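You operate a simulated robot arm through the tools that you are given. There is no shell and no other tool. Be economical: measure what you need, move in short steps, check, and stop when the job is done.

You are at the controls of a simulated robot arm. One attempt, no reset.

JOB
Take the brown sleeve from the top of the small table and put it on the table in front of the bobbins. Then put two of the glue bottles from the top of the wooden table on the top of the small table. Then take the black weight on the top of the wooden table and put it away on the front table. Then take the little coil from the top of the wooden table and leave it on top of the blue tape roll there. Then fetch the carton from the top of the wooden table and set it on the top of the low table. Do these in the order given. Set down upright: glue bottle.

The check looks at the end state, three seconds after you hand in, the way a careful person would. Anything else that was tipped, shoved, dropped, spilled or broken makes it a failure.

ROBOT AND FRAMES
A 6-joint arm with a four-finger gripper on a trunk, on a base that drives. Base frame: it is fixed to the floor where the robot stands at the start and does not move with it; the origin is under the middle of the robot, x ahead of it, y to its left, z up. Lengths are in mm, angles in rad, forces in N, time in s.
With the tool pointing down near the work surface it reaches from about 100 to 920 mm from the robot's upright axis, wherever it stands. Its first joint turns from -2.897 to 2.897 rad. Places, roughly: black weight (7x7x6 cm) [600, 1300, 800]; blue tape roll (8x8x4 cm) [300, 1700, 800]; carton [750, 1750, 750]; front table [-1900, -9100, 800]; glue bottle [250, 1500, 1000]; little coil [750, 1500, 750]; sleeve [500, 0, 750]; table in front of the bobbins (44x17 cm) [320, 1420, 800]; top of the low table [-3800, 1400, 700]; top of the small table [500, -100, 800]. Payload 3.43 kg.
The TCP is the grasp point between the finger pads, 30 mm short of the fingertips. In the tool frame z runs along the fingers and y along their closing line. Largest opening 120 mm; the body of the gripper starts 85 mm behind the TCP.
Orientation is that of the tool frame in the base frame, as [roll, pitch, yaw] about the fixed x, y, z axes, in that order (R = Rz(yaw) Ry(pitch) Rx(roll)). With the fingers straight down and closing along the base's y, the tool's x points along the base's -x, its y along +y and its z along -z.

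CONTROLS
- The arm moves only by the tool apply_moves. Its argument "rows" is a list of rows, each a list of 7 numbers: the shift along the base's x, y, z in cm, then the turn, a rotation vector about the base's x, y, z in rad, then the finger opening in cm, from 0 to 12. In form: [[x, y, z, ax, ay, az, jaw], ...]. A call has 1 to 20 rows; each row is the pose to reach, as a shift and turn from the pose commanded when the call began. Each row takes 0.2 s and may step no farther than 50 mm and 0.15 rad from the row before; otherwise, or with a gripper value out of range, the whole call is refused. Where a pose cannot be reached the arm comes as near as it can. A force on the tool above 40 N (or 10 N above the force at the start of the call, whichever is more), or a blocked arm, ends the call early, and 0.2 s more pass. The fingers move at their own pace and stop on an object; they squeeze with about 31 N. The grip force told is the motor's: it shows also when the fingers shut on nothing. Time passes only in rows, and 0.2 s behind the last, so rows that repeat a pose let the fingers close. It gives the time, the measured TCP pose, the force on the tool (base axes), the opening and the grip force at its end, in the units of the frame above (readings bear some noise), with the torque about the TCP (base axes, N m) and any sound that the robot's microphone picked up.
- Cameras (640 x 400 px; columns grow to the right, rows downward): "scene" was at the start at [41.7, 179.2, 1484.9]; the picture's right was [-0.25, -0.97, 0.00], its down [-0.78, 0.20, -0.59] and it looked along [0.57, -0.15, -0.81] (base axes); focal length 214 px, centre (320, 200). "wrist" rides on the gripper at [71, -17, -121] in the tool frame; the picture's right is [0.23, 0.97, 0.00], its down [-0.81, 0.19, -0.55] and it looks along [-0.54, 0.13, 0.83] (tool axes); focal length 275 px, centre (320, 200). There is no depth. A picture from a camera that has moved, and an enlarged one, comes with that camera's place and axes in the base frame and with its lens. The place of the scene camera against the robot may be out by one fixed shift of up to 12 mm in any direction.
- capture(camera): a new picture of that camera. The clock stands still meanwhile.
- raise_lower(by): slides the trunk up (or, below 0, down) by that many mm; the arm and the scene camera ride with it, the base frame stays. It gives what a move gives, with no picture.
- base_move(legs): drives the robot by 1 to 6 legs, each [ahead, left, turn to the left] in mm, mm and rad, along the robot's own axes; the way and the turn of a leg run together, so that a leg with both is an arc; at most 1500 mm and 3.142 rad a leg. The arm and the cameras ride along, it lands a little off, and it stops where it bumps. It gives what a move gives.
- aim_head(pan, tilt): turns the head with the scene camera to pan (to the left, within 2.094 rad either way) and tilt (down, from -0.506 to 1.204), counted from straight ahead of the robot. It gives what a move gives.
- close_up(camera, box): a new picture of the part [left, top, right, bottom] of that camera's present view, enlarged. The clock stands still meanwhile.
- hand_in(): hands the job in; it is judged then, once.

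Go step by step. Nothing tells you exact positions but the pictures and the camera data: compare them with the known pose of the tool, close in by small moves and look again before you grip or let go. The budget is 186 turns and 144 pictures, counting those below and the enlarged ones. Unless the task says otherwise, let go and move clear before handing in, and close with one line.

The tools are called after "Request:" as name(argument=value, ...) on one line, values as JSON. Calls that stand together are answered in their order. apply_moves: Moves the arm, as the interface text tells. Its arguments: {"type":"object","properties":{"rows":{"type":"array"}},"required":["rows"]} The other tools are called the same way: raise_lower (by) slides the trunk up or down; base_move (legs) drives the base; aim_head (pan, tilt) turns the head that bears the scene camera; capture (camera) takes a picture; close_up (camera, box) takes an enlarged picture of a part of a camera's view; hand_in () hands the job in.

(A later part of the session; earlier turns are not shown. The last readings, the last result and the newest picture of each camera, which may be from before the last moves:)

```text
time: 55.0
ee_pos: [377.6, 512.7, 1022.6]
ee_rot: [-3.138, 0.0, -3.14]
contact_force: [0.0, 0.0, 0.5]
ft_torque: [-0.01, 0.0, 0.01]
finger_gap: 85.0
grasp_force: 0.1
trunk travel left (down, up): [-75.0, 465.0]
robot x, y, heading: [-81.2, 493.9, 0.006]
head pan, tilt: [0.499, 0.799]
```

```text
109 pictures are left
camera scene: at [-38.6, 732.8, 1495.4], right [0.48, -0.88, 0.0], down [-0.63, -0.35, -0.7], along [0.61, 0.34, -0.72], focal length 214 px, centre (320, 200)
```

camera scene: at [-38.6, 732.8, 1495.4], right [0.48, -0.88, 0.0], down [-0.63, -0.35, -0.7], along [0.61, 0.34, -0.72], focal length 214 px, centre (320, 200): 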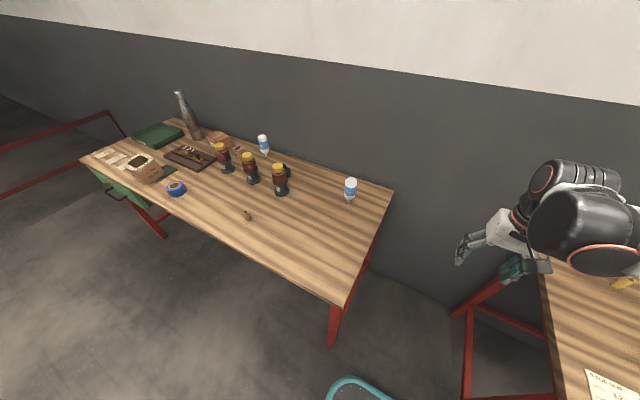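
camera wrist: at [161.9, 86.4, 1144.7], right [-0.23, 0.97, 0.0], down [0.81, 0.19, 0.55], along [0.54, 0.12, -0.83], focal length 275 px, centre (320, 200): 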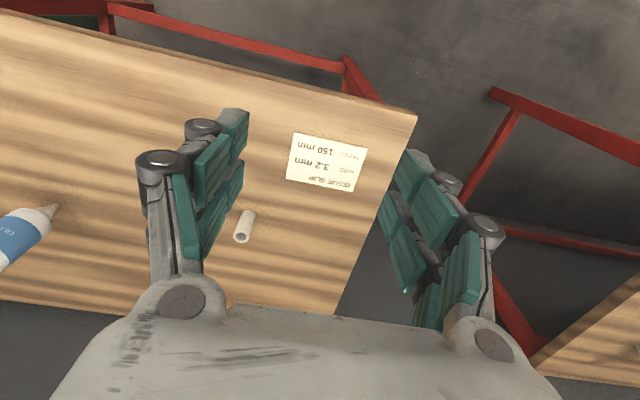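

The second bottle is at about (603, 938). I'll move above it.

Request:
apply_moves(rows=[[2, 4, 0, 0, 0, 0, 8.5], [4, 8, 0, 0, 0, 0, 8.5], [6, 12, 0, 0, 0, 0, 8.5], [8, 16, 0, 0, 0, 0, 8.5], [10, 20, 0, 0, 0, 0, 8.5], [12.5, 24, 0, 0, 0, 0, 8.5], [15, 28, 0, 0, 0, 0, 8.5], [17.5, 32, 0, 0, 0, 0, 8.5], [20, 36, 0, 0, 0, 0, 8.5], [22, 40, 0, 0, 0, 0, 8.5], [22.5, 42.5, -3, 0, 0, 0, 8.5], [22.5, 42.5, -5, 0, 0, 0, 8.5], [22.5, 42.5, -5, 0, 0, 0, 8.5]])

Request:
capture(camera="wrist")

```text
time: 57.8
ee_pos: [605.0, 937.8, 974.2]
ee_rot: [-3.14, -0.001, -3.141]
contact_force: [0.7, 0.6, 0.5]
ft_torque: [0.0, 0.01, -0.07]
finger_gap: 84.9
grasp_force: 0.1
trunk travel left (down, up): [-75.0, 465.0]
robot x, y, heading: [-77.0, 497.7, 0.005]
head pan, tilt: [0.499, 0.799]
```

```text
108 pictures are left
camera wrist: at [532.9, 922.1, 1094.1], right [-0.23, 0.97, 0.0], down [0.81, 0.19, 0.55], along [0.54, 0.12, -0.83], focal length 275 px, centre (320, 200)
```

wrist: 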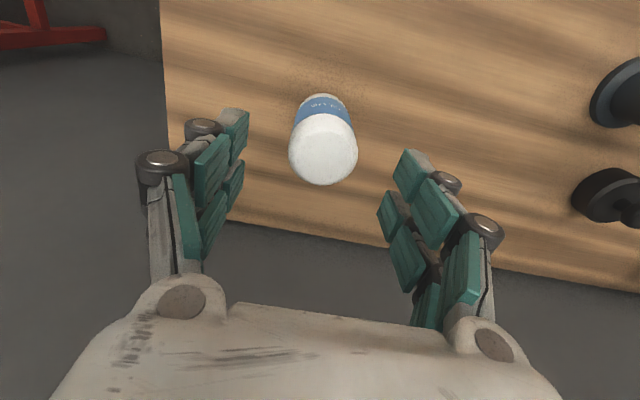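

Centered well. Descend and grip.

Request:
apply_moves(rows=[[0.1, 0.2, -3, 0, 0, 0, 8.5], [0.1, 0.2, -6, 0, 0, 0, 8.5], [0.1, 0.2, -10, 0, 0, 0, 8.5], [0.1, 0.2, -10, 0, 0, 0, 5], [0.1, 0.2, -10, 0, 0, 0, 3], [0.1, 0.2, -10, 0, 0, 0, 3]])

Request:
apply_moves(rows=[[0, 0, 2, 0, 0, 0, 3], [0, 0, 6, 0, 0, 0, 3], [0, 0, 10, 0, 0, 0, 3], [0, 0, 14, 0, 0, 0, 3], [0, -1, 15, 0, 0, 0, 3], [0, -5, 15, 0, 0, 0, 3], [-2, -9, 15, 0, 0, 0, 3], [-4, -13, 15, 0, 0, 0, 3], [-6, -17, 15, 0, 0, 0, 3], [-8, -21, 15, 0, 0, 0, 3], [-10, -25, 15, 0, 0, 0, 3], [-12, -29, 15, 0, 0, 0, 3], [-14, -33, 15, 0, 0, 0, 3], [-16, -37, 15, 0, 0, 0, 3], [-18, -41, 15, 0, 0, 0, 3], [-20, -45, 15, 0, 0, 0, 3], [-20, -45, 15, 0, 0, 0, 3]])

```text
time: 59.2
ee_pos: [602.9, 939.4, 875.7]
ee_rot: [-3.14, -0.001, -3.141]
contact_force: [-1.8, -1.6, 4.2]
ft_torque: [-0.08, 0.13, -0.01]
finger_gap: 46.2
grasp_force: 30.8
trunk travel left (down, up): [-75.0, 465.0]
robot x, y, heading: [-80.7, 495.8, 0.0]
head pan, tilt: [0.499, 0.799]
```

```text
time: 62.8
ee_pos: [404.4, 490.7, 1022.0]
ee_rot: [-3.139, -0.001, -3.141]
contact_force: [1.0, -1.1, -1.8]
ft_torque: [0.0, -0.04, -0.02]
finger_gap: 46.5
grasp_force: 30.7
trunk travel left (down, up): [-75.0, 465.0]
robot x, y, heading: [-79.0, 493.9, 0.006]
head pan, tilt: [0.499, 0.799]
```

Second bottle held. I'll carry it to about (480, -110) on the small table.

Request:
apply_moves(rows=[[0, -4.5, 0, 0, 0, 0, 3], [0, -9, 0, 0, 0, 0, 3], [0, -13.5, 0, 0, 0, 0, 3], [0, -18, 0, 0, 0, 0, 3], [0, -22.5, 0, 0, 0, 0, 3], [0.5, -27, 0, 0, 0, 0, 3], [1, -31.5, 0, 0, 0, 0, 3], [2, -36, 0, 0, 0, 0, 3], [3, -40.5, 0, 0, 0, 0, 3], [4, -45, 0, 0, 0, 0, 3], [5, -49.5, 0, 0, 0, 0, 3], [6, -54, 0, 0, 0, 0, 3], [7, -58, 0, 0, 0, 0, 3], [7.6, -60, 0, 0, 0, 0, 3], [7.6, -60, -4, 0, 0, 0, 3], [7.6, -60, -8, 0, 0, 0, 3], [7.6, -60, -8, 0, 0, 0, 3]])

Request:
capture(camera="wrist")

```text
time: 66.4
ee_pos: [483.1, -107.1, 945.0]
ee_rot: [-3.14, 0.0, 3.141]
contact_force: [-0.1, 0.5, -2.0]
ft_torque: [0.01, 0.0, -0.01]
finger_gap: 46.5
grasp_force: 31.3
trunk travel left (down, up): [-75.0, 465.0]
robot x, y, heading: [-83.2, 498.3, 0.002]
head pan, tilt: [0.499, 0.799]
```

```text
107 pictures are left
camera wrist: at [411.2, -124.8, 1064.0], right [-0.23, 0.97, 0.0], down [0.81, 0.19, 0.55], along [0.54, 0.13, -0.83], focal length 275 px, centre (320, 200)
```

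wrist: 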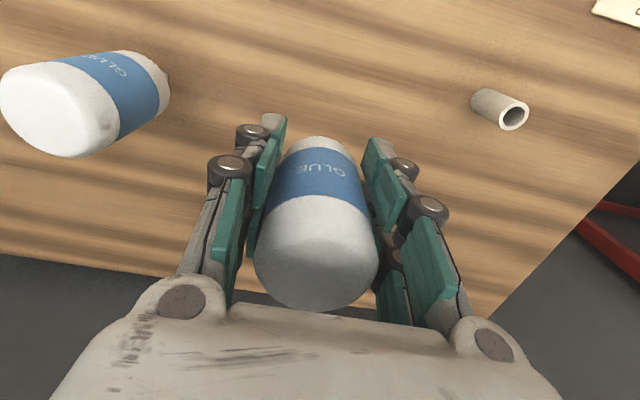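

Clear on both sides. Lowering to just above contact, then in 1 mm steps.

Request:
apply_moves(rows=[[0, 0, -3, 0, 0, 0, 3], [0, 0, -5.5, 0, 0, 0, 3], [0, 0, -6.6, 0, 0, 0, 3], [0, 0, -6.9, 0, 0, 0, 3], [0, 0, -6.9, 0, 0, 0, 3]])

Request:
apply_moves(rows=[[0, 0, -0.1, 0, 0, 0, 3], [0, 0, -0.1, 0, 0, 0, 3]])

Request:
apply_moves(rows=[[0, 0, -0.1, 0, 0, 0, 3], [0, 0, -0.1, 0, 0, 0, 3]])

```text
time: 67.6
ee_pos: [480.7, -109.6, 876.6]
ee_rot: [-3.141, 0.0, -3.14]
contact_force: [0.3, -0.2, -1.0]
ft_torque: [0.03, 0.0, -0.03]
finger_gap: 46.3
grasp_force: 31.0
trunk travel left (down, up): [-75.0, 465.0]
robot x, y, heading: [-80.5, 498.1, 0.003]
head pan, tilt: [0.499, 0.799]
```

```text
time: 68.2
ee_pos: [480.2, -110.2, 875.1]
ee_rot: [-3.14, 0.001, 3.141]
contact_force: [0.9, -0.1, -1.8]
ft_torque: [-0.02, 0.0, -0.04]
finger_gap: 46.3
grasp_force: 31.2
trunk travel left (down, up): [-75.0, 465.0]
robot x, y, heading: [-81.2, 498.3, 0.005]
head pan, tilt: [0.499, 0.799]
```

```text
time: 68.8
ee_pos: [480.8, -109.8, 874.8]
ee_rot: [-3.138, 0.0, 3.141]
contact_force: [0.7, -2.9, 9.4]
ft_torque: [-0.21, -0.17, -0.05]
finger_gap: 46.1
grasp_force: 31.5
trunk travel left (down, up): [-75.0, 465.0]
robot x, y, heading: [-85.7, 493.7, 0.004]
head pan, tilt: [0.499, 0.799]
```

Light contact. Release and rise.

Request:
apply_moves(rows=[[0, 0, 0, 0, 0, 0, 4.6], [0, 0, 0, 0, 0, 0, 5.5], [0, 0, 0, 0, 0, 0, 8], [0, 0, 0, 0, 0, 0, 8], [0, 0, 4, 0, 0, 0, 8], [0, 0, 8, 0, 0, 0, 8], [0, 0, 12, 0, 0, 0, 8], [0, 0, 15, 0, 0, 0, 8], [0, 0, 15, 0, 0, 0, 8]])

Request:
capture(camera="wrist")

```text
time: 70.8
ee_pos: [480.9, -108.3, 1024.8]
ee_rot: [-3.14, 0.0, 3.141]
contact_force: [0.8, 0.7, -0.2]
ft_torque: [0.0, 0.02, 0.0]
finger_gap: 80.1
grasp_force: 0.0
trunk travel left (down, up): [-75.0, 465.0]
robot x, y, heading: [-78.2, 495.8, 0.006]
head pan, tilt: [0.499, 0.799]
```

```text
106 pictures are left
camera wrist: at [409.1, -124.8, 1143.9], right [-0.23, 0.97, 0.0], down [0.81, 0.19, 0.55], along [0.54, 0.12, -0.83], focal length 275 px, centre (320, 200)
```

wrist: 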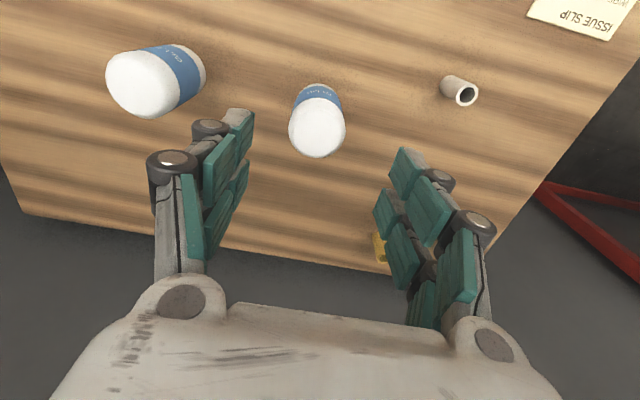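

Both bottles stand on the small table. Next is the black weight near (615, 1298), behind the bobbins. I'll retract the arm and drive to the front of the wooden table.

Request:
apply_moves(rows=[[-1, 4.5, 0, 0, 0, 0, 8], [-2, 9, 0, 0, 0, 0, 8], [-3, 13.5, 1, 0, 0, 0, 8], [-4, 18, 2, 0, 0, 0, 8], [-5, 22.5, 3, 0, 0, 0, 8], [-6, 27, 4, 0, 0, 0, 8], [-7, 31.5, 5, 0, 0, 0, 8], [-8, 36, 6, 0, 0, 0, 8], [-10, 40.5, 6, 0, 0, 0, 8], [-12, 45, 6, 0, 0, 0, 8], [-14, 49.5, 6, 0, 0, 0, 8], [-16, 54, 6, 0, 0, 0, 8], [-18, 58, 6, 0, 0, 0, 8], [-18, 60, 6, 0, 0, 0, 8], [-18, 60, 6, 0, 0, 0, 8]])

Request:
base_move(legs=[[-150, 0, 0], [0, 780, 0]])

Request:
aim_head(pan=0.0, tilt=0.7)

Request:
apply_moves(rows=[[0, 0, 0, 0, 0, 0, 8]])

Request:
capture(camera="scene")

```text
time: 74.0
ee_pos: [300.7, 490.4, 1083.3]
ee_rot: [-3.139, -0.001, -3.141]
contact_force: [-0.3, 0.0, -0.9]
ft_torque: [-0.03, 0.0, 0.01]
finger_gap: 79.9
grasp_force: 0.0
trunk travel left (down, up): [-75.0, 465.0]
robot x, y, heading: [-78.8, 496.5, 0.008]
head pan, tilt: [0.499, 0.799]
```

```text
time: 79.1
ee_pos: [153.9, 1253.5, 1082.4]
ee_rot: [-3.14, -0.001, 3.124]
contact_force: [0.1, -0.4, -0.8]
ft_torque: [0.0, 0.01, -0.05]
finger_gap: 79.9
grasp_force: 0.1
trunk travel left (down, up): [-75.0, 465.0]
robot x, y, heading: [-223.6, 1265.2, -0.014]
head pan, tilt: [0.499, 0.799]
```

```text
time: 80.0
ee_pos: [154.4, 1253.6, 1082.8]
ee_rot: [-3.139, 0.0, 3.124]
contact_force: [-0.2, -0.3, 0.4]
ft_torque: [-0.01, 0.05, 0.03]
finger_gap: 79.8
grasp_force: 0.1
trunk travel left (down, up): [-75.0, 465.0]
robot x, y, heading: [-224.9, 1266.6, -0.015]
head pan, tilt: [0.0, 0.7]
```

```text
time: 80.4
ee_pos: [154.8, 1254.3, 1082.8]
ee_rot: [-3.14, -0.001, 3.125]
contact_force: [-0.5, -0.2, -0.9]
ft_torque: [0.01, 0.01, -0.01]
finger_gap: 80.0
grasp_force: 0.1
trunk travel left (down, up): [-75.0, 465.0]
robot x, y, heading: [-225.3, 1264.1, -0.012]
head pan, tilt: [0.0, 0.7]
```

```text
105 pictures are left
camera scene: at [-166.9, 1462.5, 1503.7], right [-0.01, -1.0, 0.0], down [-0.64, 0.01, -0.76], along [0.76, -0.01, -0.64], focal length 214 px, centre (320, 200)
```

scene: 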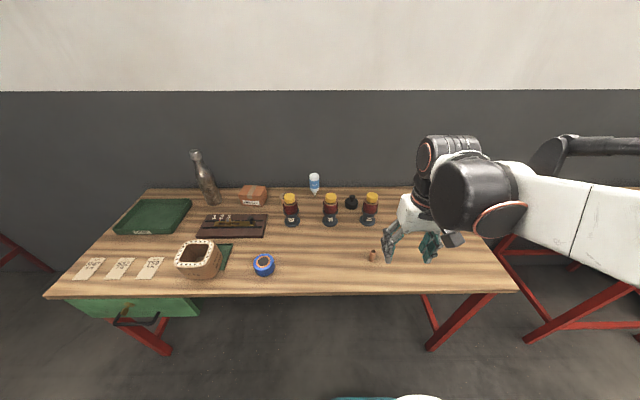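

Request:
close_up(camera="scene", box=[270, 165, 390, 240])

```text
5.33 times, centred on (330, 202) of scene
camera zoom: at [-166.9, 1462.5, 1503.7], right [-0.01, -1.0, 0.0], down [-0.64, 0.01, -0.76], along [0.76, -0.01, -0.64], focal length 1144 px, centre (267, 187)
```

zoom: 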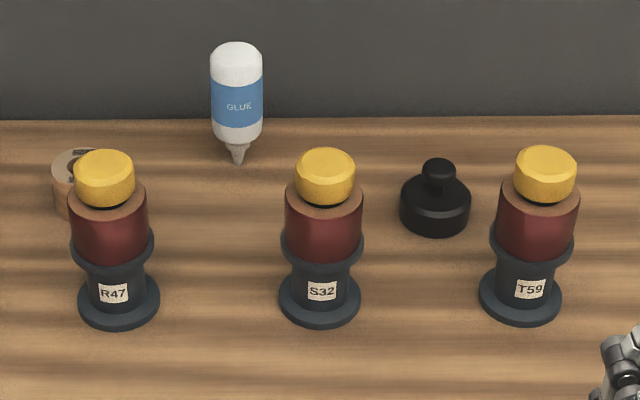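

The weight is at about (626, 1295) with a disc roughly 35 mm tall and 68 mm wide. The bobbins are about 155 mm tall, so I'll come in high and turn the tool -45° to keep the wrist camera between them.

Request:
apply_moves(rows=[[4, 0.4, 0, 0, 0, -0.1, 10], [8, 0.8, 0, 0, 0, -0.2, 10], [12, 1.2, 0, 0, 0, -0.3, 10], [16, 1.6, 0, 0, 0, -0.4, 10], [20, 2, 0, 0, 0, -0.5, 10], [24, 2.4, 0, 0, 0, -0.6, 10], [28, 2.8, 0, 0, 0, -0.7, 10], [32, 3.2, 0, 0, 0, -0.785, 10], [36, 3.6, 0, 0, 0, -0.785, 10], [40, 4, 0, 0, 0, -0.785, 10], [44, 4, 0, 0, 0, -0.785, 10], [47, 4, 0, 0, 0, -0.785, 10], [47, 4, 0, 0, 0, -0.785, 10]])

Request:
capture(camera="wrist")

Request:
capture(camera="scene")

```text
time: 83.2
ee_pos: [624.8, 1297.2, 1082.9]
ee_rot: [-3.138, 0.001, 2.34]
contact_force: [1.1, 0.3, 0.2]
ft_torque: [0.0, 0.02, -0.02]
finger_gap: 100.0
grasp_force: 0.1
trunk travel left (down, up): [-75.0, 465.0]
robot x, y, heading: [-218.8, 1263.6, -0.01]
head pan, tilt: [0.0, 0.7]
```

```text
103 pictures are left
camera wrist: at [563.7, 1336.5, 1203.1], right [0.54, 0.84, 0.0], down [0.7, -0.45, 0.55], along [0.46, -0.3, -0.83], focal length 275 px, centre (320, 200)
```

wrist: 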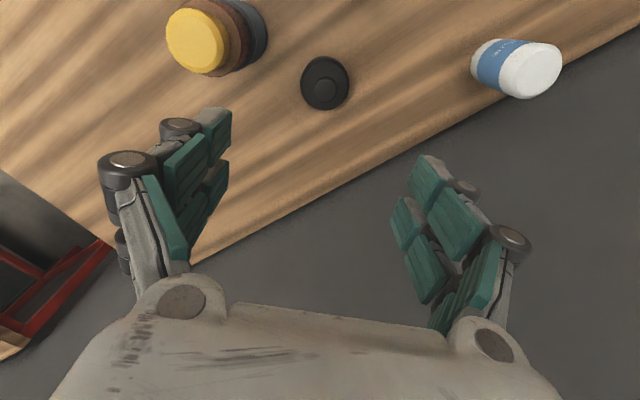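

```text
102 pictures are left
camera scene: at [-166.2, 1462.5, 1503.7], right [-0.01, -1.0, 0.0], down [-0.64, 0.01, -0.76], along [0.76, -0.01, -0.64], focal length 214 px, centre (320, 200)
```

scene: 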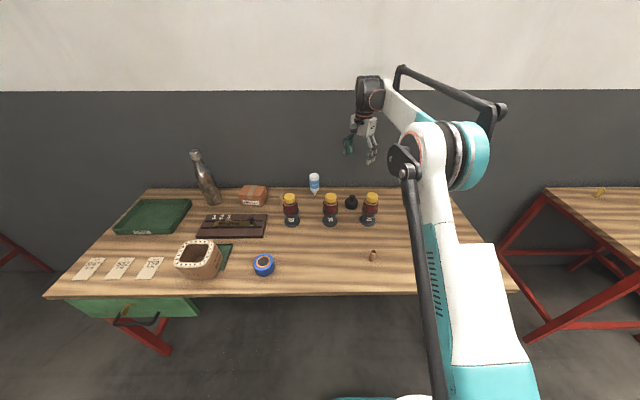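

The wrist view puts the weight at about (625, 1303). I'll shift there, descend to z≈930 and recheck.

Request:
apply_moves(rows=[[0, 0.6, -4, 0, 0, 0, 9.5], [0, 0.6, -8, 0, 0, 0, 9.5], [0, 0.6, -12, 0, 0, 0, 9.5], [0, 0.6, -15, 0, 0, 0, 9.5], [0, 0.6, -15, 0, 0, 0, 9.5]])

Request:
capture(camera="wrist")

Request:
close_up(camera="scene", box=[290, 130, 420, 240])

```text
time: 84.4
ee_pos: [623.1, 1301.0, 930.6]
ee_rot: [-3.137, 0.0, 2.341]
contact_force: [-0.2, -0.1, -0.3]
ft_torque: [0.0, -0.01, -0.01]
finger_gap: 95.1
grasp_force: 0.1
trunk travel left (down, up): [-75.0, 465.0]
robot x, y, heading: [-223.3, 1269.2, -0.013]
head pan, tilt: [0.0, 0.7]
```

```text
101 pictures are left
camera wrist: at [561.1, 1341.3, 1050.7], right [0.54, 0.84, 0.0], down [0.7, -0.45, 0.55], along [0.46, -0.3, -0.83], focal length 275 px, centre (320, 200)
```

wrist: 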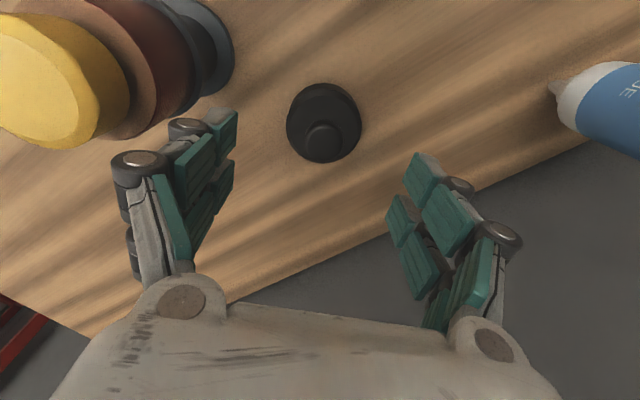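

```text
3.64 times, centred on (355, 185) of scene
camera zoom: at [-166.4, 1462.6, 1503.7], right [-0.01, -1.0, 0.0], down [-0.64, 0.01, -0.76], along [0.76, -0.01, -0.64], focal length 780 px, centre (193, 254)
```

zoom: 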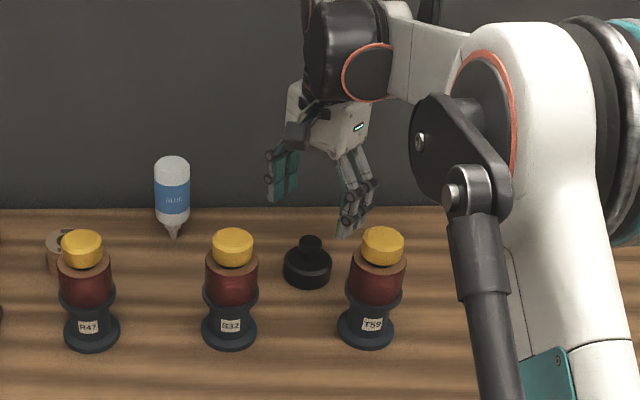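

Aligned. I'll descend to z≈838 and close on the disc.

Request:
apply_moves(rows=[[0.1, 0.15, -4, 0, 0, 0, 9.5], [0.1, 0.15, -7, 0, 0, 0, 9.5], [0.1, 0.15, -9.2, 0, 0, 0, 9.5], [0.1, 0.15, -9.2, 0, 0, 0, 8], [0.1, 0.15, -9.2, 0, 0, 0, 5], [0.1, 0.15, -9.2, 0, 0, 0, 5], [0.1, 0.15, -9.2, 0, 0, 0, 5]])

Request:
capture(camera="wrist")

```text
time: 86.0
ee_pos: [624.6, 1301.0, 839.7]
ee_rot: [-3.14, -0.001, 2.341]
contact_force: [4.4, 0.9, 3.7]
ft_torque: [0.14, -0.32, 0.02]
finger_gap: 62.9
grasp_force: 30.9
trunk travel left (down, up): [-75.0, 465.0]
robot x, y, heading: [-228.4, 1263.1, -0.015]
head pan, tilt: [0.0, 0.7]
```

```text
99 pictures are left
camera wrist: at [563.5, 1341.7, 959.9], right [0.54, 0.84, 0.0], down [0.7, -0.45, 0.55], along [0.46, -0.3, -0.83], focal length 275 px, centre (320, 200)
```

wrist: 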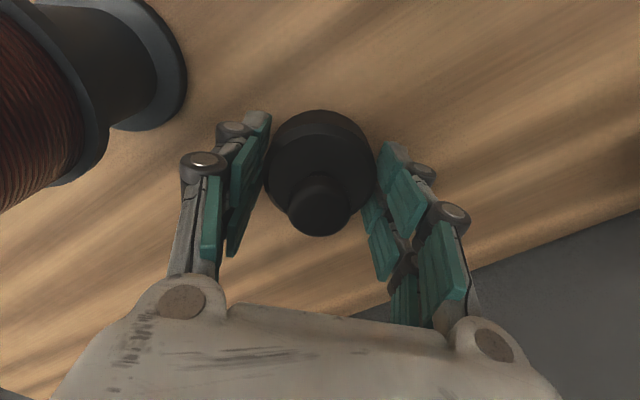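

Gripped at 63 mm. I'll lift straight up and check the load.

Request:
apply_moves(rows=[[0, 0, 2, 0, 0, 0, 5], [0, 0, 5, 0, 0, 0, 5], [0, 0, 9, 0, 0, 0, 5], [0, 0, 13, 0, 0, 0, 5], [0, 0, 17, 0, 0, 0, 5], [0, 0, 21, 0, 0, 0, 5], [0, 0, 24, 0, 0, 0, 5], [0, 0, 24, 0, 0, 0, 5]])

Request:
capture(camera="wrist")

```text
time: 87.8
ee_pos: [624.2, 1300.7, 1080.5]
ee_rot: [-3.138, -0.001, 2.34]
contact_force: [0.2, 0.8, -5.8]
ft_torque: [-0.02, -0.03, 0.01]
finger_gap: 62.7
grasp_force: 30.6
trunk travel left (down, up): [-75.0, 465.0]
robot x, y, heading: [-229.5, 1267.9, -0.016]
head pan, tilt: [0.0, 0.7]
```

```text
98 pictures are left
camera wrist: at [563.0, 1341.4, 1200.6], right [0.54, 0.84, 0.0], down [0.7, -0.45, 0.55], along [0.46, -0.3, -0.83], focal length 275 px, centre (320, 200)
```

wrist: 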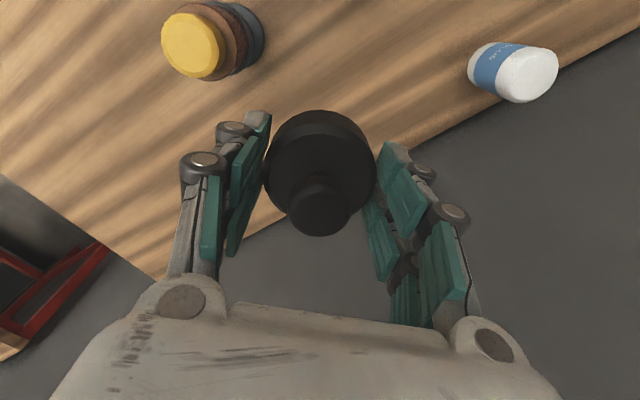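

Load is about 0.6 kg and stable. I'll retract over the table edge and then look toward where the front table should be.

Request:
apply_moves(rows=[[-4, -0.4, 0, 0, 0, 0.1, 5], [-8, -0.8, 0, 0, 0, 0.2, 5], [-12, -1.2, 0, 0, 0, 0.3, 5], [-16, -1.6, 0, 0, 0, 0.4, 5], [-20, -2, 0, 0, 0, 0.5, 5], [-24, -2.4, 0, 0, 0, 0.6, 5], [-28, -2.8, 0, 0, 0, 0.7, 5], [-32, -3.2, 0, 0, 0, 0.785, 5], [-36, -3.6, 0, 0, 0, 0.785, 5], [-40, -4, 0, 0, 0, 0.785, 5], [-44, -4, 0, 0, 0, 0.785, 5], [-48, -4, 0, 0, 0, 0.785, 5], [-50, -4, 0, 0, 0, 0.785, 5], [-50, -4, 0, 0, 0, 0.785, 5]])

Request:
aim_head(pan=-1.75, tilt=0.25)

Request:
apply_moves(rows=[[0, 0, 0, 0, 0, 0, 5]])

Request:
capture(camera="scene")

```text
time: 90.8
ee_pos: [124.1, 1262.1, 1079.3]
ee_rot: [-3.14, 0.0, 3.124]
contact_force: [0.0, 0.9, -6.6]
ft_torque: [-0.04, -0.01, -0.01]
finger_gap: 62.8
grasp_force: 31.0
trunk travel left (down, up): [-75.0, 465.0]
robot x, y, heading: [-226.1, 1267.5, -0.013]
head pan, tilt: [0.0, 0.7]
```

```text
time: 92.6
ee_pos: [124.2, 1261.4, 1079.5]
ee_rot: [-3.139, 0.0, 3.127]
contact_force: [-0.7, 0.4, -6.8]
ft_torque: [0.02, 0.0, 0.02]
finger_gap: 62.8
grasp_force: 31.2
trunk travel left (down, up): [-75.0, 465.0]
robot x, y, heading: [-221.7, 1268.0, -0.015]
head pan, tilt: [-1.751, 0.25]
```

```text
time: 93.0
ee_pos: [123.2, 1263.3, 1079.3]
ee_rot: [-3.139, 0.0, 3.125]
contact_force: [0.5, -0.4, -6.1]
ft_torque: [-0.01, 0.0, 0.0]
finger_gap: 62.6
grasp_force: 30.8
trunk travel left (down, up): [-75.0, 465.0]
robot x, y, heading: [-223.3, 1265.8, -0.014]
head pan, tilt: [-1.751, 0.25]
```

```text
97 pictures are left
camera scene: at [-183.1, 1403.3, 1522.6], right [-0.66, -0.75, 0.0], down [-0.35, 0.31, -0.88], along [0.66, -0.58, -0.47], focal length 214 px, centre (320, 200)
```

scene: 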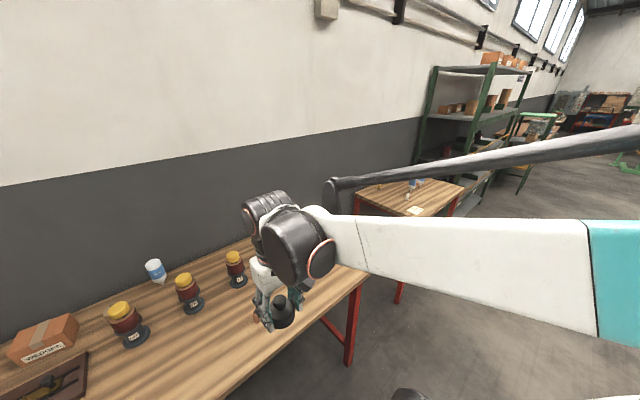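

The head was still swinging; another look.

Request:
apply_moves(rows=[[0, 0, 0, 0, 0, 0, 5], [0, 0, 0, 0, 0, 0, 5], [0, 0, 0, 0, 0, 0, 5]])

Request:
capture(camera="scene")

```text
time: 93.8
ee_pos: [124.6, 1263.5, 1079.6]
ee_rot: [-3.139, 0.002, 3.126]
contact_force: [-0.6, 0.6, -6.2]
ft_torque: [-0.04, 0.02, 0.02]
finger_gap: 62.5
grasp_force: 30.9
trunk travel left (down, up): [-75.0, 465.0]
robot x, y, heading: [-223.8, 1270.3, -0.016]
head pan, tilt: [-1.751, 0.25]
```

```text
96 pictures are left
camera scene: at [-183.0, 1403.1, 1523.6], right [-0.66, -0.75, 0.0], down [-0.34, 0.3, -0.89], along [0.67, -0.59, -0.46], focal length 214 px, centre (320, 200)
```

scene: 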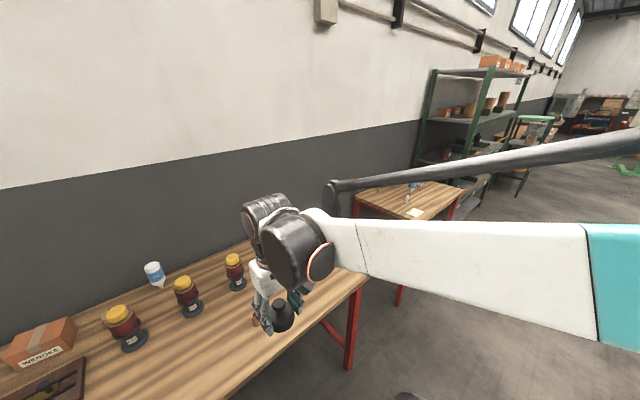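

Request:
aim_head(pan=-1.7, tilt=0.25)

Request:
capture(camera="scene")

```text
time: 94.4
ee_pos: [123.5, 1263.6, 1080.2]
ee_rot: [-3.14, -0.001, 3.125]
contact_force: [0.3, -0.8, -7.7]
ft_torque: [0.03, 0.07, -0.01]
finger_gap: 62.6
grasp_force: 31.2
trunk travel left (down, up): [-75.0, 465.0]
robot x, y, heading: [-225.2, 1265.4, -0.012]
head pan, tilt: [-1.7, 0.25]
```

```text
95 pictures are left
camera scene: at [-183.0, 1402.9, 1524.4], right [-0.66, -0.75, 0.0], down [-0.34, 0.3, -0.89], along [0.67, -0.59, -0.45], focal length 214 px, centre (320, 200)
```

scene: 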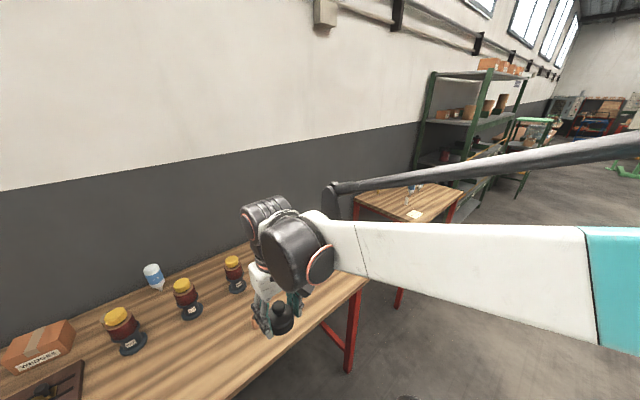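

The head is physically limited by the arm in that direction. I'll back away from the table and turn the whole robot to the right to look.

Request:
aim_head(pan=0, tilt=0.3)

Request:
base_move(legs=[[-500, 0, 0], [0, 0, -1.557]])

Request:
capture(camera="scene")

```text
time: 96.2
ee_pos: [125.1, 1263.0, 1080.5]
ee_rot: [-3.14, -0.001, 3.126]
contact_force: [-0.1, 0.6, -6.9]
ft_torque: [0.01, 0.01, -0.01]
finger_gap: 62.6
grasp_force: 30.9
trunk travel left (down, up): [-75.0, 465.0]
robot x, y, heading: [-223.2, 1264.6, -0.012]
head pan, tilt: [0.0, 0.3]
```

```text
time: 103.0
ee_pos: [-735.9, 922.6, 1078.7]
ee_rot: [-3.141, 0.001, 1.55]
contact_force: [0.6, 0.2, -6.9]
ft_torque: [0.0, 0.04, 0.01]
finger_gap: 63.0
grasp_force: 30.9
trunk travel left (down, up): [-75.0, 465.0]
robot x, y, heading: [-728.3, 1269.8, -1.583]
head pan, tilt: [0.0, 0.3]
```

```text
94 pictures are left
camera scene: at [-541.2, 1192.0, 1539.8], right [-1.0, 0.02, 0.0], down [0.01, 0.3, -0.96], along [-0.02, -0.95, -0.3], focal length 214 px, centre (320, 200)
```

scene: 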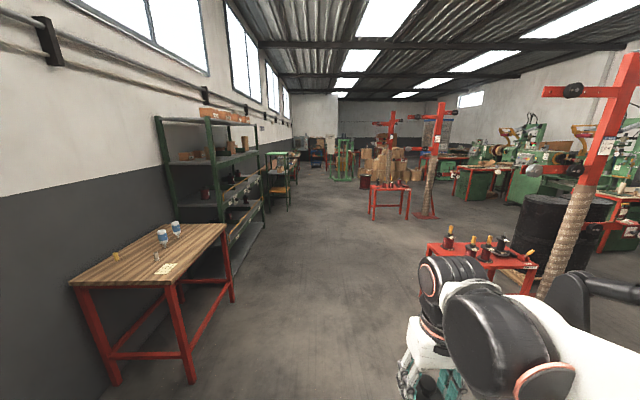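

Request:
close_up(camera="scene", box=[270, 100, 450, 230])

Request:
close_up(camera="scene", box=[310, 125, 390, 175])

```text
3.08 times, centred on (360, 165) of scene
camera zoom: at [-541.2, 1192.0, 1539.8], right [-1.0, 0.02, 0.0], down [0.01, 0.3, -0.96], along [-0.02, -0.95, -0.3], focal length 660 px, centre (197, 308)
```

zoom: 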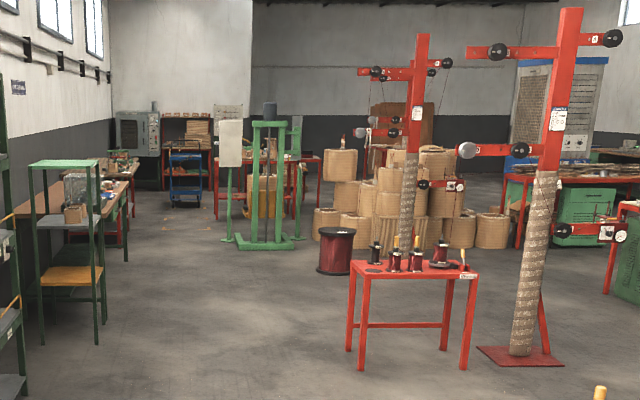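

```text
8.00 times, centred on (350, 150) of scene
camera zoom: at [-541.2, 1192.0, 1539.8], right [-1.0, 0.02, 0.0], down [0.01, 0.3, -0.96], along [-0.02, -0.95, -0.3], focal length 1716 px, centre (80, 600)
```

zoom: 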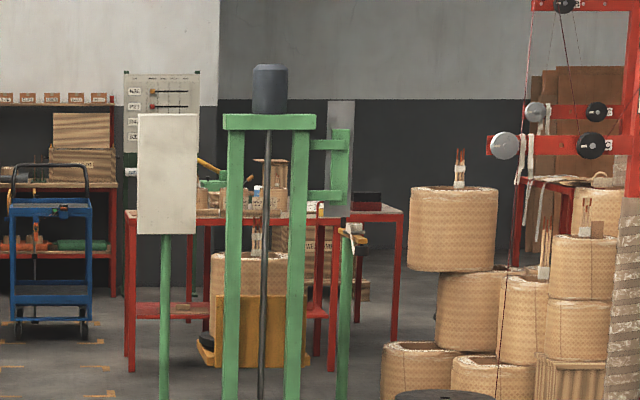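

The hall is visible now. The front table is the red-legged one behind the green press, around (-1700, -8700), and the corridor at x≈-600 is clear. I'll drive down it in stages.

Request:
base_move(legs=[[1430, 50, 0.012], [1430, 30, 0], [1430, 30, 0], [1430, 20, 0]])

Request:
capture(camera="scene")

```text
time: 130.1
ee_pos: [-738.5, -4758.8, 1079.3]
ee_rot: [-3.139, 0.0, 1.564]
contact_force: [-0.1, -1.2, -7.1]
ft_torque: [0.01, -0.02, -0.03]
finger_gap: 62.6
grasp_force: 31.2
trunk travel left (down, up): [-75.0, 465.0]
robot x, y, heading: [-738.8, -4408.4, -1.578]
head pan, tilt: [0.0, 0.3]
```

```text
91 pictures are left
camera scene: at [-546.4, -4487.1, 1539.8], right [-1.0, 0.01, 0.0], down [0.0, 0.3, -0.96], along [-0.01, -0.96, -0.3], focal length 214 px, centre (320, 200)
```

scene: 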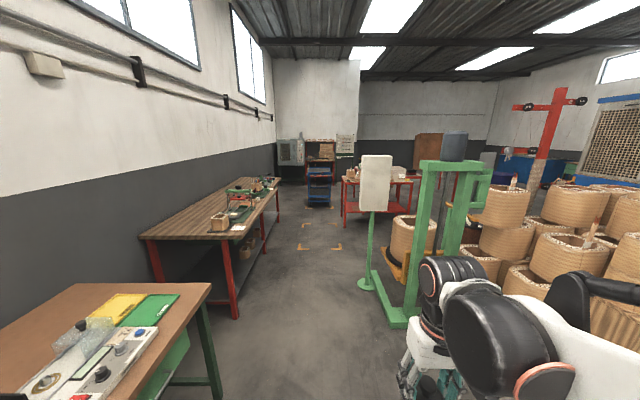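

Request:
close_up(camera="scene", box=[270, 120, 420, 240])

Request:
close_up(camera="scene", box=[400, 110, 560, 230])

```text
3.33 times, centred on (345, 180) of scene
camera zoom: at [-546.4, -4487.1, 1539.8], right [-1.0, 0.01, 0.0], down [0.0, 0.3, -0.96], along [-0.01, -0.96, -0.3], focal length 715 px, centre (237, 267)
```

zoom: 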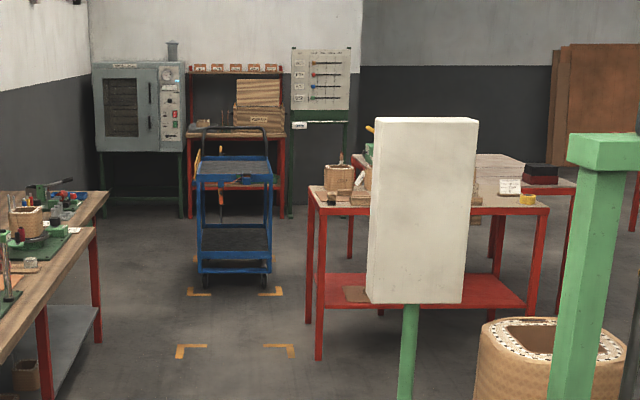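

```text
3.33 times, centred on (480, 170) of scene
camera zoom: at [-546.4, -4487.1, 1539.8], right [-1.0, 0.01, 0.0], down [0.0, 0.3, -0.96], along [-0.01, -0.96, -0.3], focal length 715 px, centre (-213, 300)
```

zoom: 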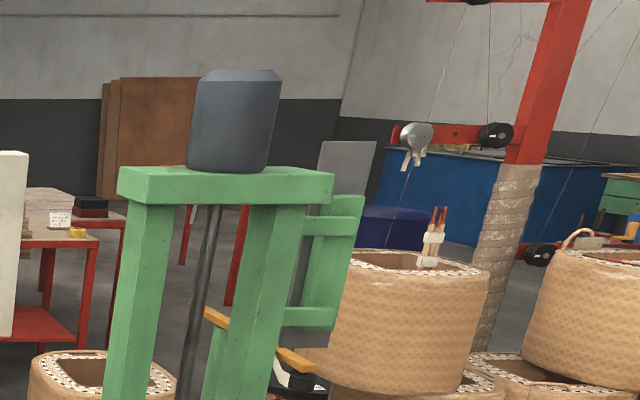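

Two tables are there: a near one with a pot on it, and a larger one behind that matches the given place better. I'll drive closer for a better look.

Request:
base_move(legs=[[1400, 150, 0.0], [600, 0, -0.3]])

Request:
capture(camera="scene")

```text
time: 140.2
ee_pos: [-768.7, -6757.1, 1079.0]
ee_rot: [-3.142, 0.0, 1.279]
contact_force: [-0.2, 0.0, -7.6]
ft_torque: [-0.02, 0.02, 0.01]
finger_gap: 62.0
grasp_force: 31.0
trunk travel left (down, up): [-75.0, 465.0]
robot x, y, heading: [-669.7, -6424.5, -1.859]
head pan, tilt: [0.0, 0.3]
```

```text
88 pictures are left
camera scene: at [-508.9, -6553.3, 1539.7], right [-0.96, 0.29, 0.0], down [0.08, 0.28, -0.96], along [-0.27, -0.92, -0.3], focal length 214 px, centre (320, 200)
```

scene: 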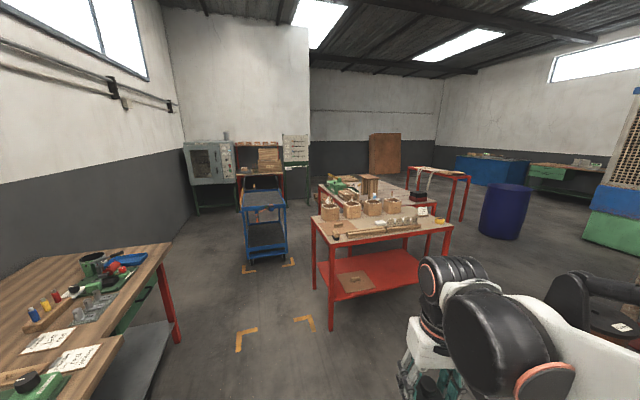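

Request:
close_up(camera="scene", box=[230, 140, 480, 300])

Request:
close_up(camera="scene", box=[310, 155, 460, 250])

```text
2.50 times, centred on (355, 220) of scene
camera zoom: at [-508.9, -6553.3, 1539.7], right [-0.96, 0.29, 0.0], down [0.08, 0.28, -0.96], along [-0.27, -0.92, -0.3], focal length 536 px, centre (232, 150)
```

zoom: 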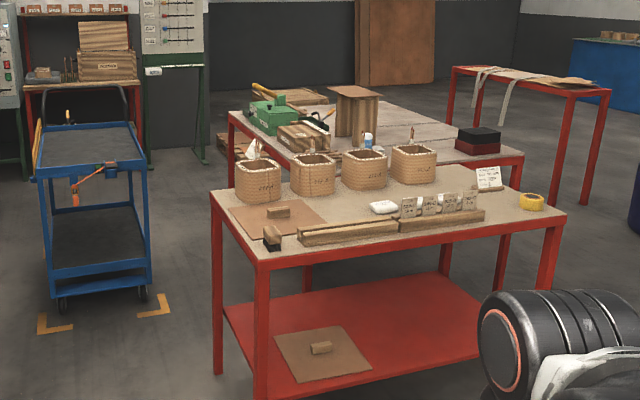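

```text
4.21 times, centred on (385, 202) of scene
camera zoom: at [-508.9, -6553.3, 1539.7], right [-0.96, 0.29, 0.0], down [0.08, 0.28, -0.96], along [-0.27, -0.92, -0.3], focal length 903 px, centre (46, 190)
```

zoom: 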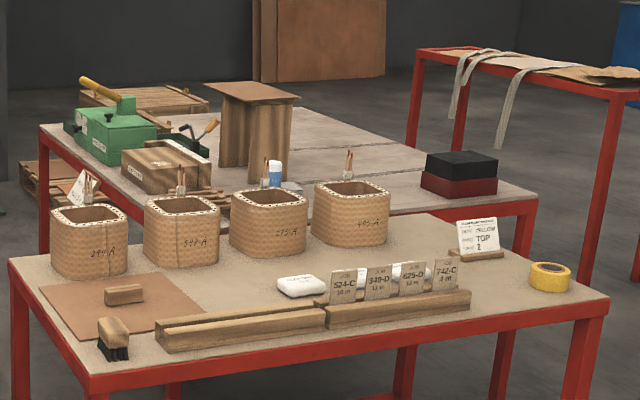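

By coordinates the front table is the second one, with the green machine and the black/red box, spanning about x -1350..-2390 and y -8360..-9570. I'll move into the gap before the near table and look along -x for a way round its right side.

Request:
base_move(legs=[[480, 0, 0], [0, 0, -1.28]])

Request:
capture(camera="scene")

```text
time: 146.1
ee_pos: [-1156.7, -6890.0, 1079.4]
ee_rot: [-3.141, -0.001, 0.014]
contact_force: [0.4, 0.2, -6.0]
ft_torque: [-0.02, 0.0, -0.01]
finger_gap: 62.4
grasp_force: 31.4
trunk travel left (down, up): [-75.0, 465.0]
robot x, y, heading: [-807.9, -6883.0, -3.124]
head pan, tilt: [0.0, 0.3]
```

```text
85 pictures are left
camera scene: at [-886.8, -7085.9, 1539.8], right [-0.02, 1.0, 0.0], down [0.3, 0.01, -0.96], along [-0.95, -0.02, -0.3], focal length 214 px, centre (320, 200)
```

scene: 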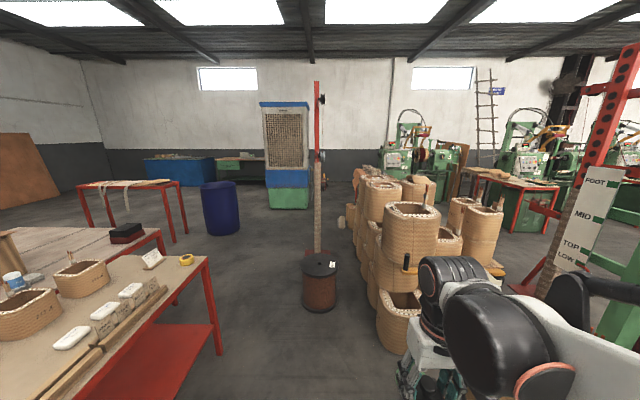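

Request:
close_up(camera="scene", box=[160, 190, 420, 352])

```text
2.46 times, centred on (290, 271) of scene
camera zoom: at [-886.8, -7085.9, 1539.8], right [-0.02, 1.0, 0.0], down [0.3, 0.01, -0.96], along [-0.95, -0.02, -0.3], focal length 528 px, centre (394, 25)
```

zoom: 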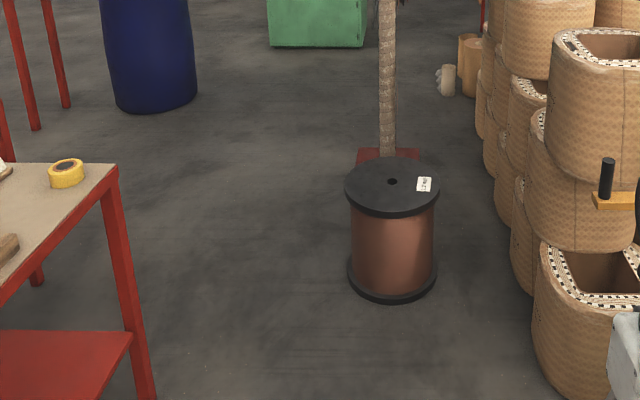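

The passage between the spool at (-2530, -7125) and the near table's corner (-2026, -7805) is about 680 mm, wide enough for the base. I'll go to its mouth first.

Request:
base_move(legs=[[700, 430, -0.018], [490, 170, 0]])

Request:
aim_head(pan=0.4, tilt=0.6)

Request:
capture(camera="scene")

```text
time: 153.1
ee_pos: [-2322.8, -7499.5, 1079.3]
ee_rot: [-3.14, -0.001, 0.003]
contact_force: [-0.3, -0.2, -6.6]
ft_torque: [-0.04, 0.03, 0.0]
finger_gap: 62.4
grasp_force: 31.2
trunk travel left (down, up): [-75.0, 465.0]
robot x, y, heading: [-1973.5, -7497.9, -3.137]
head pan, tilt: [0.0, 0.3]
```

```text
time: 153.9
ee_pos: [-2322.1, -7499.5, 1079.8]
ee_rot: [-3.139, 0.0, 0.002]
contact_force: [0.6, -0.7, -7.4]
ft_torque: [-0.02, 0.0, 0.02]
finger_gap: 62.1
grasp_force: 30.9
trunk travel left (down, up): [-75.0, 465.0]
robot x, y, heading: [-1972.6, -7498.4, -3.14]
head pan, tilt: [0.4, 0.6]
```

```text
83 pictures are left
camera scene: at [-2043.9, -7734.0, 1512.3], right [-0.39, 0.92, 0.0], down [0.52, 0.22, -0.83], along [-0.76, -0.32, -0.56], focal length 214 px, centre (320, 200)
```

scene: 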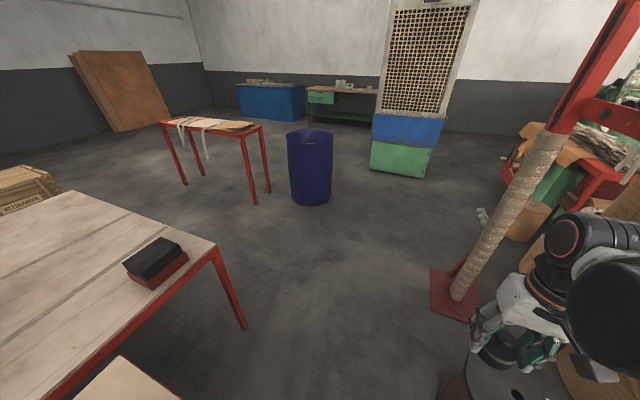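

The front table's right edge is at x≈-2480, and there are bare planks around (-2270, -9000). I'll thread the passage and stop beside it.

Request:
base_move(legs=[[250, 30, 0], [200, 110, 0], [300, 300, 0], [230, 1030, 0]])

Request:
base_move(legs=[[0, 0, 3.13]])

Request:
aim_head(pan=0.0, tilt=0.6)

Request:
capture(camera="scene")

```text
time: 164.2
ee_pos: [-3303.8, -8946.4, 1080.2]
ee_rot: [-3.139, 0.001, -0.002]
contact_force: [0.8, 0.2, -7.5]
ft_torque: [0.0, -0.02, -0.01]
finger_gap: 61.9
grasp_force: 30.7
trunk travel left (down, up): [-75.0, 465.0]
robot x, y, heading: [-2953.1, -8947.0, -3.143]
head pan, tilt: [0.4, 0.6]
```

```text
time: 171.9
ee_pos: [-2606.4, -8963.5, 1080.5]
ee_rot: [-3.138, -0.001, 3.083]
contact_force: [-0.1, -0.9, -6.0]
ft_torque: [0.0, -0.01, -0.01]
finger_gap: 62.7
grasp_force: 30.7
trunk travel left (down, up): [-75.0, 465.0]
robot x, y, heading: [-2956.1, -8947.8, -0.054]
head pan, tilt: [0.4, 0.6]
```

```text
time: 172.7
ee_pos: [-2606.3, -8963.9, 1080.8]
ee_rot: [-3.138, 0.0, 3.082]
contact_force: [0.9, -1.0, -7.3]
ft_torque: [-0.01, 0.02, 0.01]
finger_gap: 62.6
grasp_force: 30.7
trunk travel left (down, up): [-75.0, 465.0]
robot x, y, heading: [-2954.0, -8944.6, -0.057]
head pan, tilt: [0.0, 0.6]
```

```text
82 pictures are left
camera scene: at [-2884.5, -8752.2, 1512.3], right [-0.05, -1.0, 0.0], down [-0.56, 0.03, -0.82], along [0.82, -0.05, -0.57], focal length 214 px, centre (320, 200)
```

scene: 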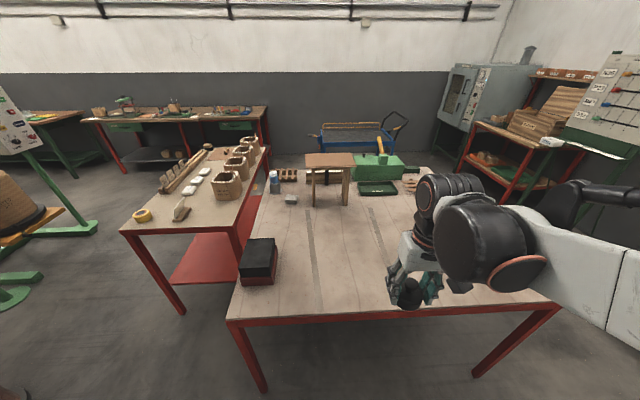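

Plenty of bare space on the front table. I'll reach out to about (-2280, -8960) and lower partway.

Request:
apply_moves(rows=[[4.5, 0, 0, 0, 0, 0, 5], [9, 0, 0, 0, 0, 0, 5], [13.5, 0, 0, 0, 0, 0, 5], [18, 0, 0, 0, 0, 0, 5], [22.5, 0, 0, 0, 0, 0, 5], [27, 0, 0, 0, 0, 0, 5], [32, 0, 0, 0, 0, 0, 5], [32, 0, -4, 0, 0, 0, 5], [32, 0, -8, 0, 0, 0, 5], [32, 0, -12, 0, 0, 0, 5], [32, 0, -12, 0, 0, 0, 5]])

Request:
capture(camera="wrist")

Request:
close_up(camera="scene", box=[220, 160, 460, 320])

```text
time: 175.1
ee_pos: [-2286.4, -8964.5, 958.7]
ee_rot: [-3.139, -0.002, 3.083]
contact_force: [-0.4, 0.8, -6.3]
ft_torque: [0.01, 0.02, 0.0]
finger_gap: 62.2
grasp_force: 31.0
trunk travel left (down, up): [-75.0, 465.0]
robot x, y, heading: [-2955.1, -8947.0, -0.056]
head pan, tilt: [0.0, 0.6]
```

```text
81 pictures are left
camera wrist: at [-2358.0, -8976.4, 1079.1], right [-0.17, 0.98, 0.0], down [0.82, 0.15, 0.55], along [0.54, 0.09, -0.83], focal length 275 px, centre (320, 200)
```

wrist: 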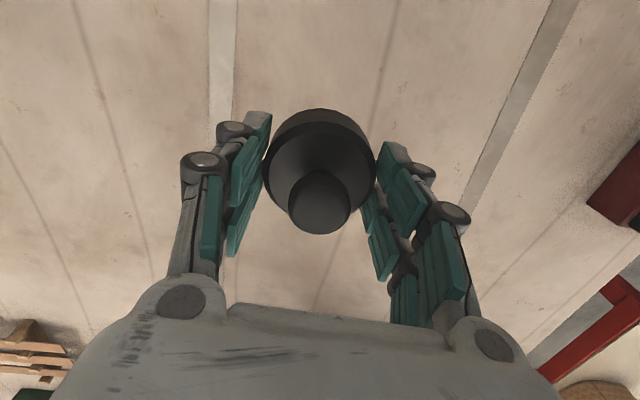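

```text
2.50 times, centred on (340, 240) of scene
camera zoom: at [-2883.6, -8752.3, 1512.3], right [-0.06, -1.0, 0.0], down [-0.56, 0.03, -0.82], along [0.82, -0.05, -0.57], focal length 536 px, centre (270, 100)
```

zoom: 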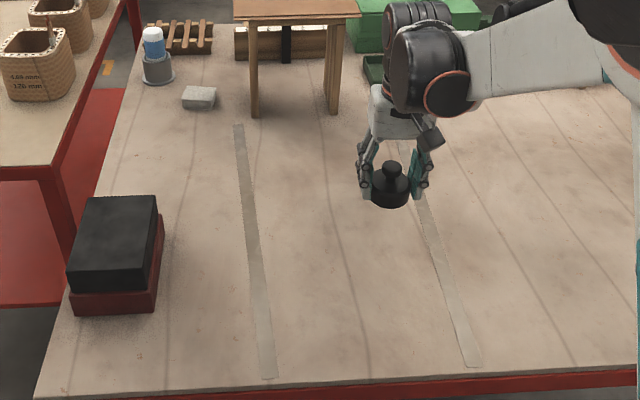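

Request:
apply_moves(rows=[[0, 0, -2.5, 0, 0, 0, 5], [0, 0, -5, 0, 0, 0, 5], [0, 0, -7, 0, 0, 0, 5], [0, 0, -8, 0, 0, 0, 5], [0, 0, -8.5, 0, 0, 0, 5], [0, 0, -9, 0, 0, 0, 5], [0, 0, -9, 0, 0, 0, 5]])

Request:
close_up(camera="scene", box=[340, 210, 400, 260])

```text
time: 176.7
ee_pos: [-2287.8, -8964.7, 869.4]
ee_rot: [-3.139, 0.0, 3.082]
contact_force: [-0.3, -0.3, -6.5]
ft_torque: [-0.01, 0.03, 0.01]
finger_gap: 62.7
grasp_force: 31.3
trunk travel left (down, up): [-75.0, 465.0]
robot x, y, heading: [-2954.6, -8945.2, -0.06]
head pan, tilt: [0.0, 0.6]
```

```text
8.00 times, centred on (370, 235) of scene
camera zoom: at [-2883.9, -8752.3, 1512.2], right [-0.06, -1.0, 0.0], down [-0.56, 0.03, -0.82], along [0.82, -0.05, -0.57], focal length 1716 px, centre (-80, -80)
```

zoom: 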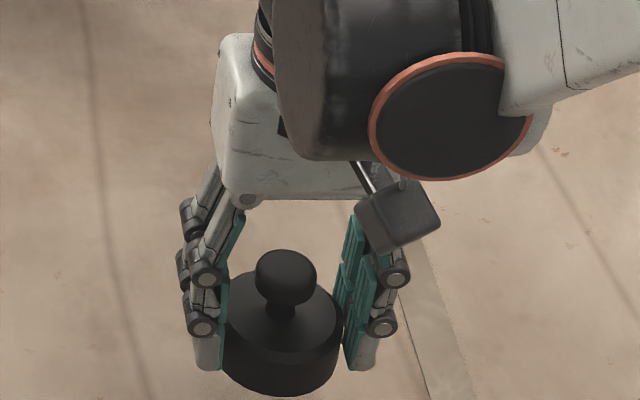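

Request:
apply_moves(rows=[[0, 0, -0.4, 0, 0, 0, 5], [0, 0, -0.8, 0, 0, 0, 5], [0, 0, -1.2, 0, 0, 0, 5], [0, 0, -1.5, 0, 0, 0, 5], [0, 0, -1.8, 0, 0, 0, 5], [0, 0, -2.1, 0, 0, 0, 5], [0, 0, -2.3, 0, 0, 0, 5], [0, 0, -2.3, 0, 0, 0, 5]])

Request:
apply_moves(rows=[[0, 0, -0.2, 0, 0, 0, 5], [0, 0, -0.4, 0, 0, 0, 5], [0, 0, -0.5, 0, 0, 0, 5], [0, 0, -0.6, 0, 0, 0, 5], [0, 0, -0.6, 0, 0, 0, 5]])

```text
time: 178.5
ee_pos: [-2285.5, -8963.6, 847.8]
ee_rot: [-3.138, 0.0, 3.083]
contact_force: [0.1, 0.3, -6.6]
ft_torque: [0.0, 0.0, -0.03]
finger_gap: 62.5
grasp_force: 30.9
trunk travel left (down, up): [-75.0, 465.0]
robot x, y, heading: [-2948.6, -8946.6, -0.053]
head pan, tilt: [0.0, 0.6]
```

```text
time: 179.7
ee_pos: [-2286.4, -8964.0, 840.2]
ee_rot: [-3.136, 0.0, 3.083]
contact_force: [0.0, 0.3, -6.7]
ft_torque: [0.0, 0.01, -0.02]
finger_gap: 62.4
grasp_force: 31.2
trunk travel left (down, up): [-75.0, 465.0]
robot x, y, heading: [-2950.5, -8945.4, -0.053]
head pan, tilt: [0.0, 0.6]
```

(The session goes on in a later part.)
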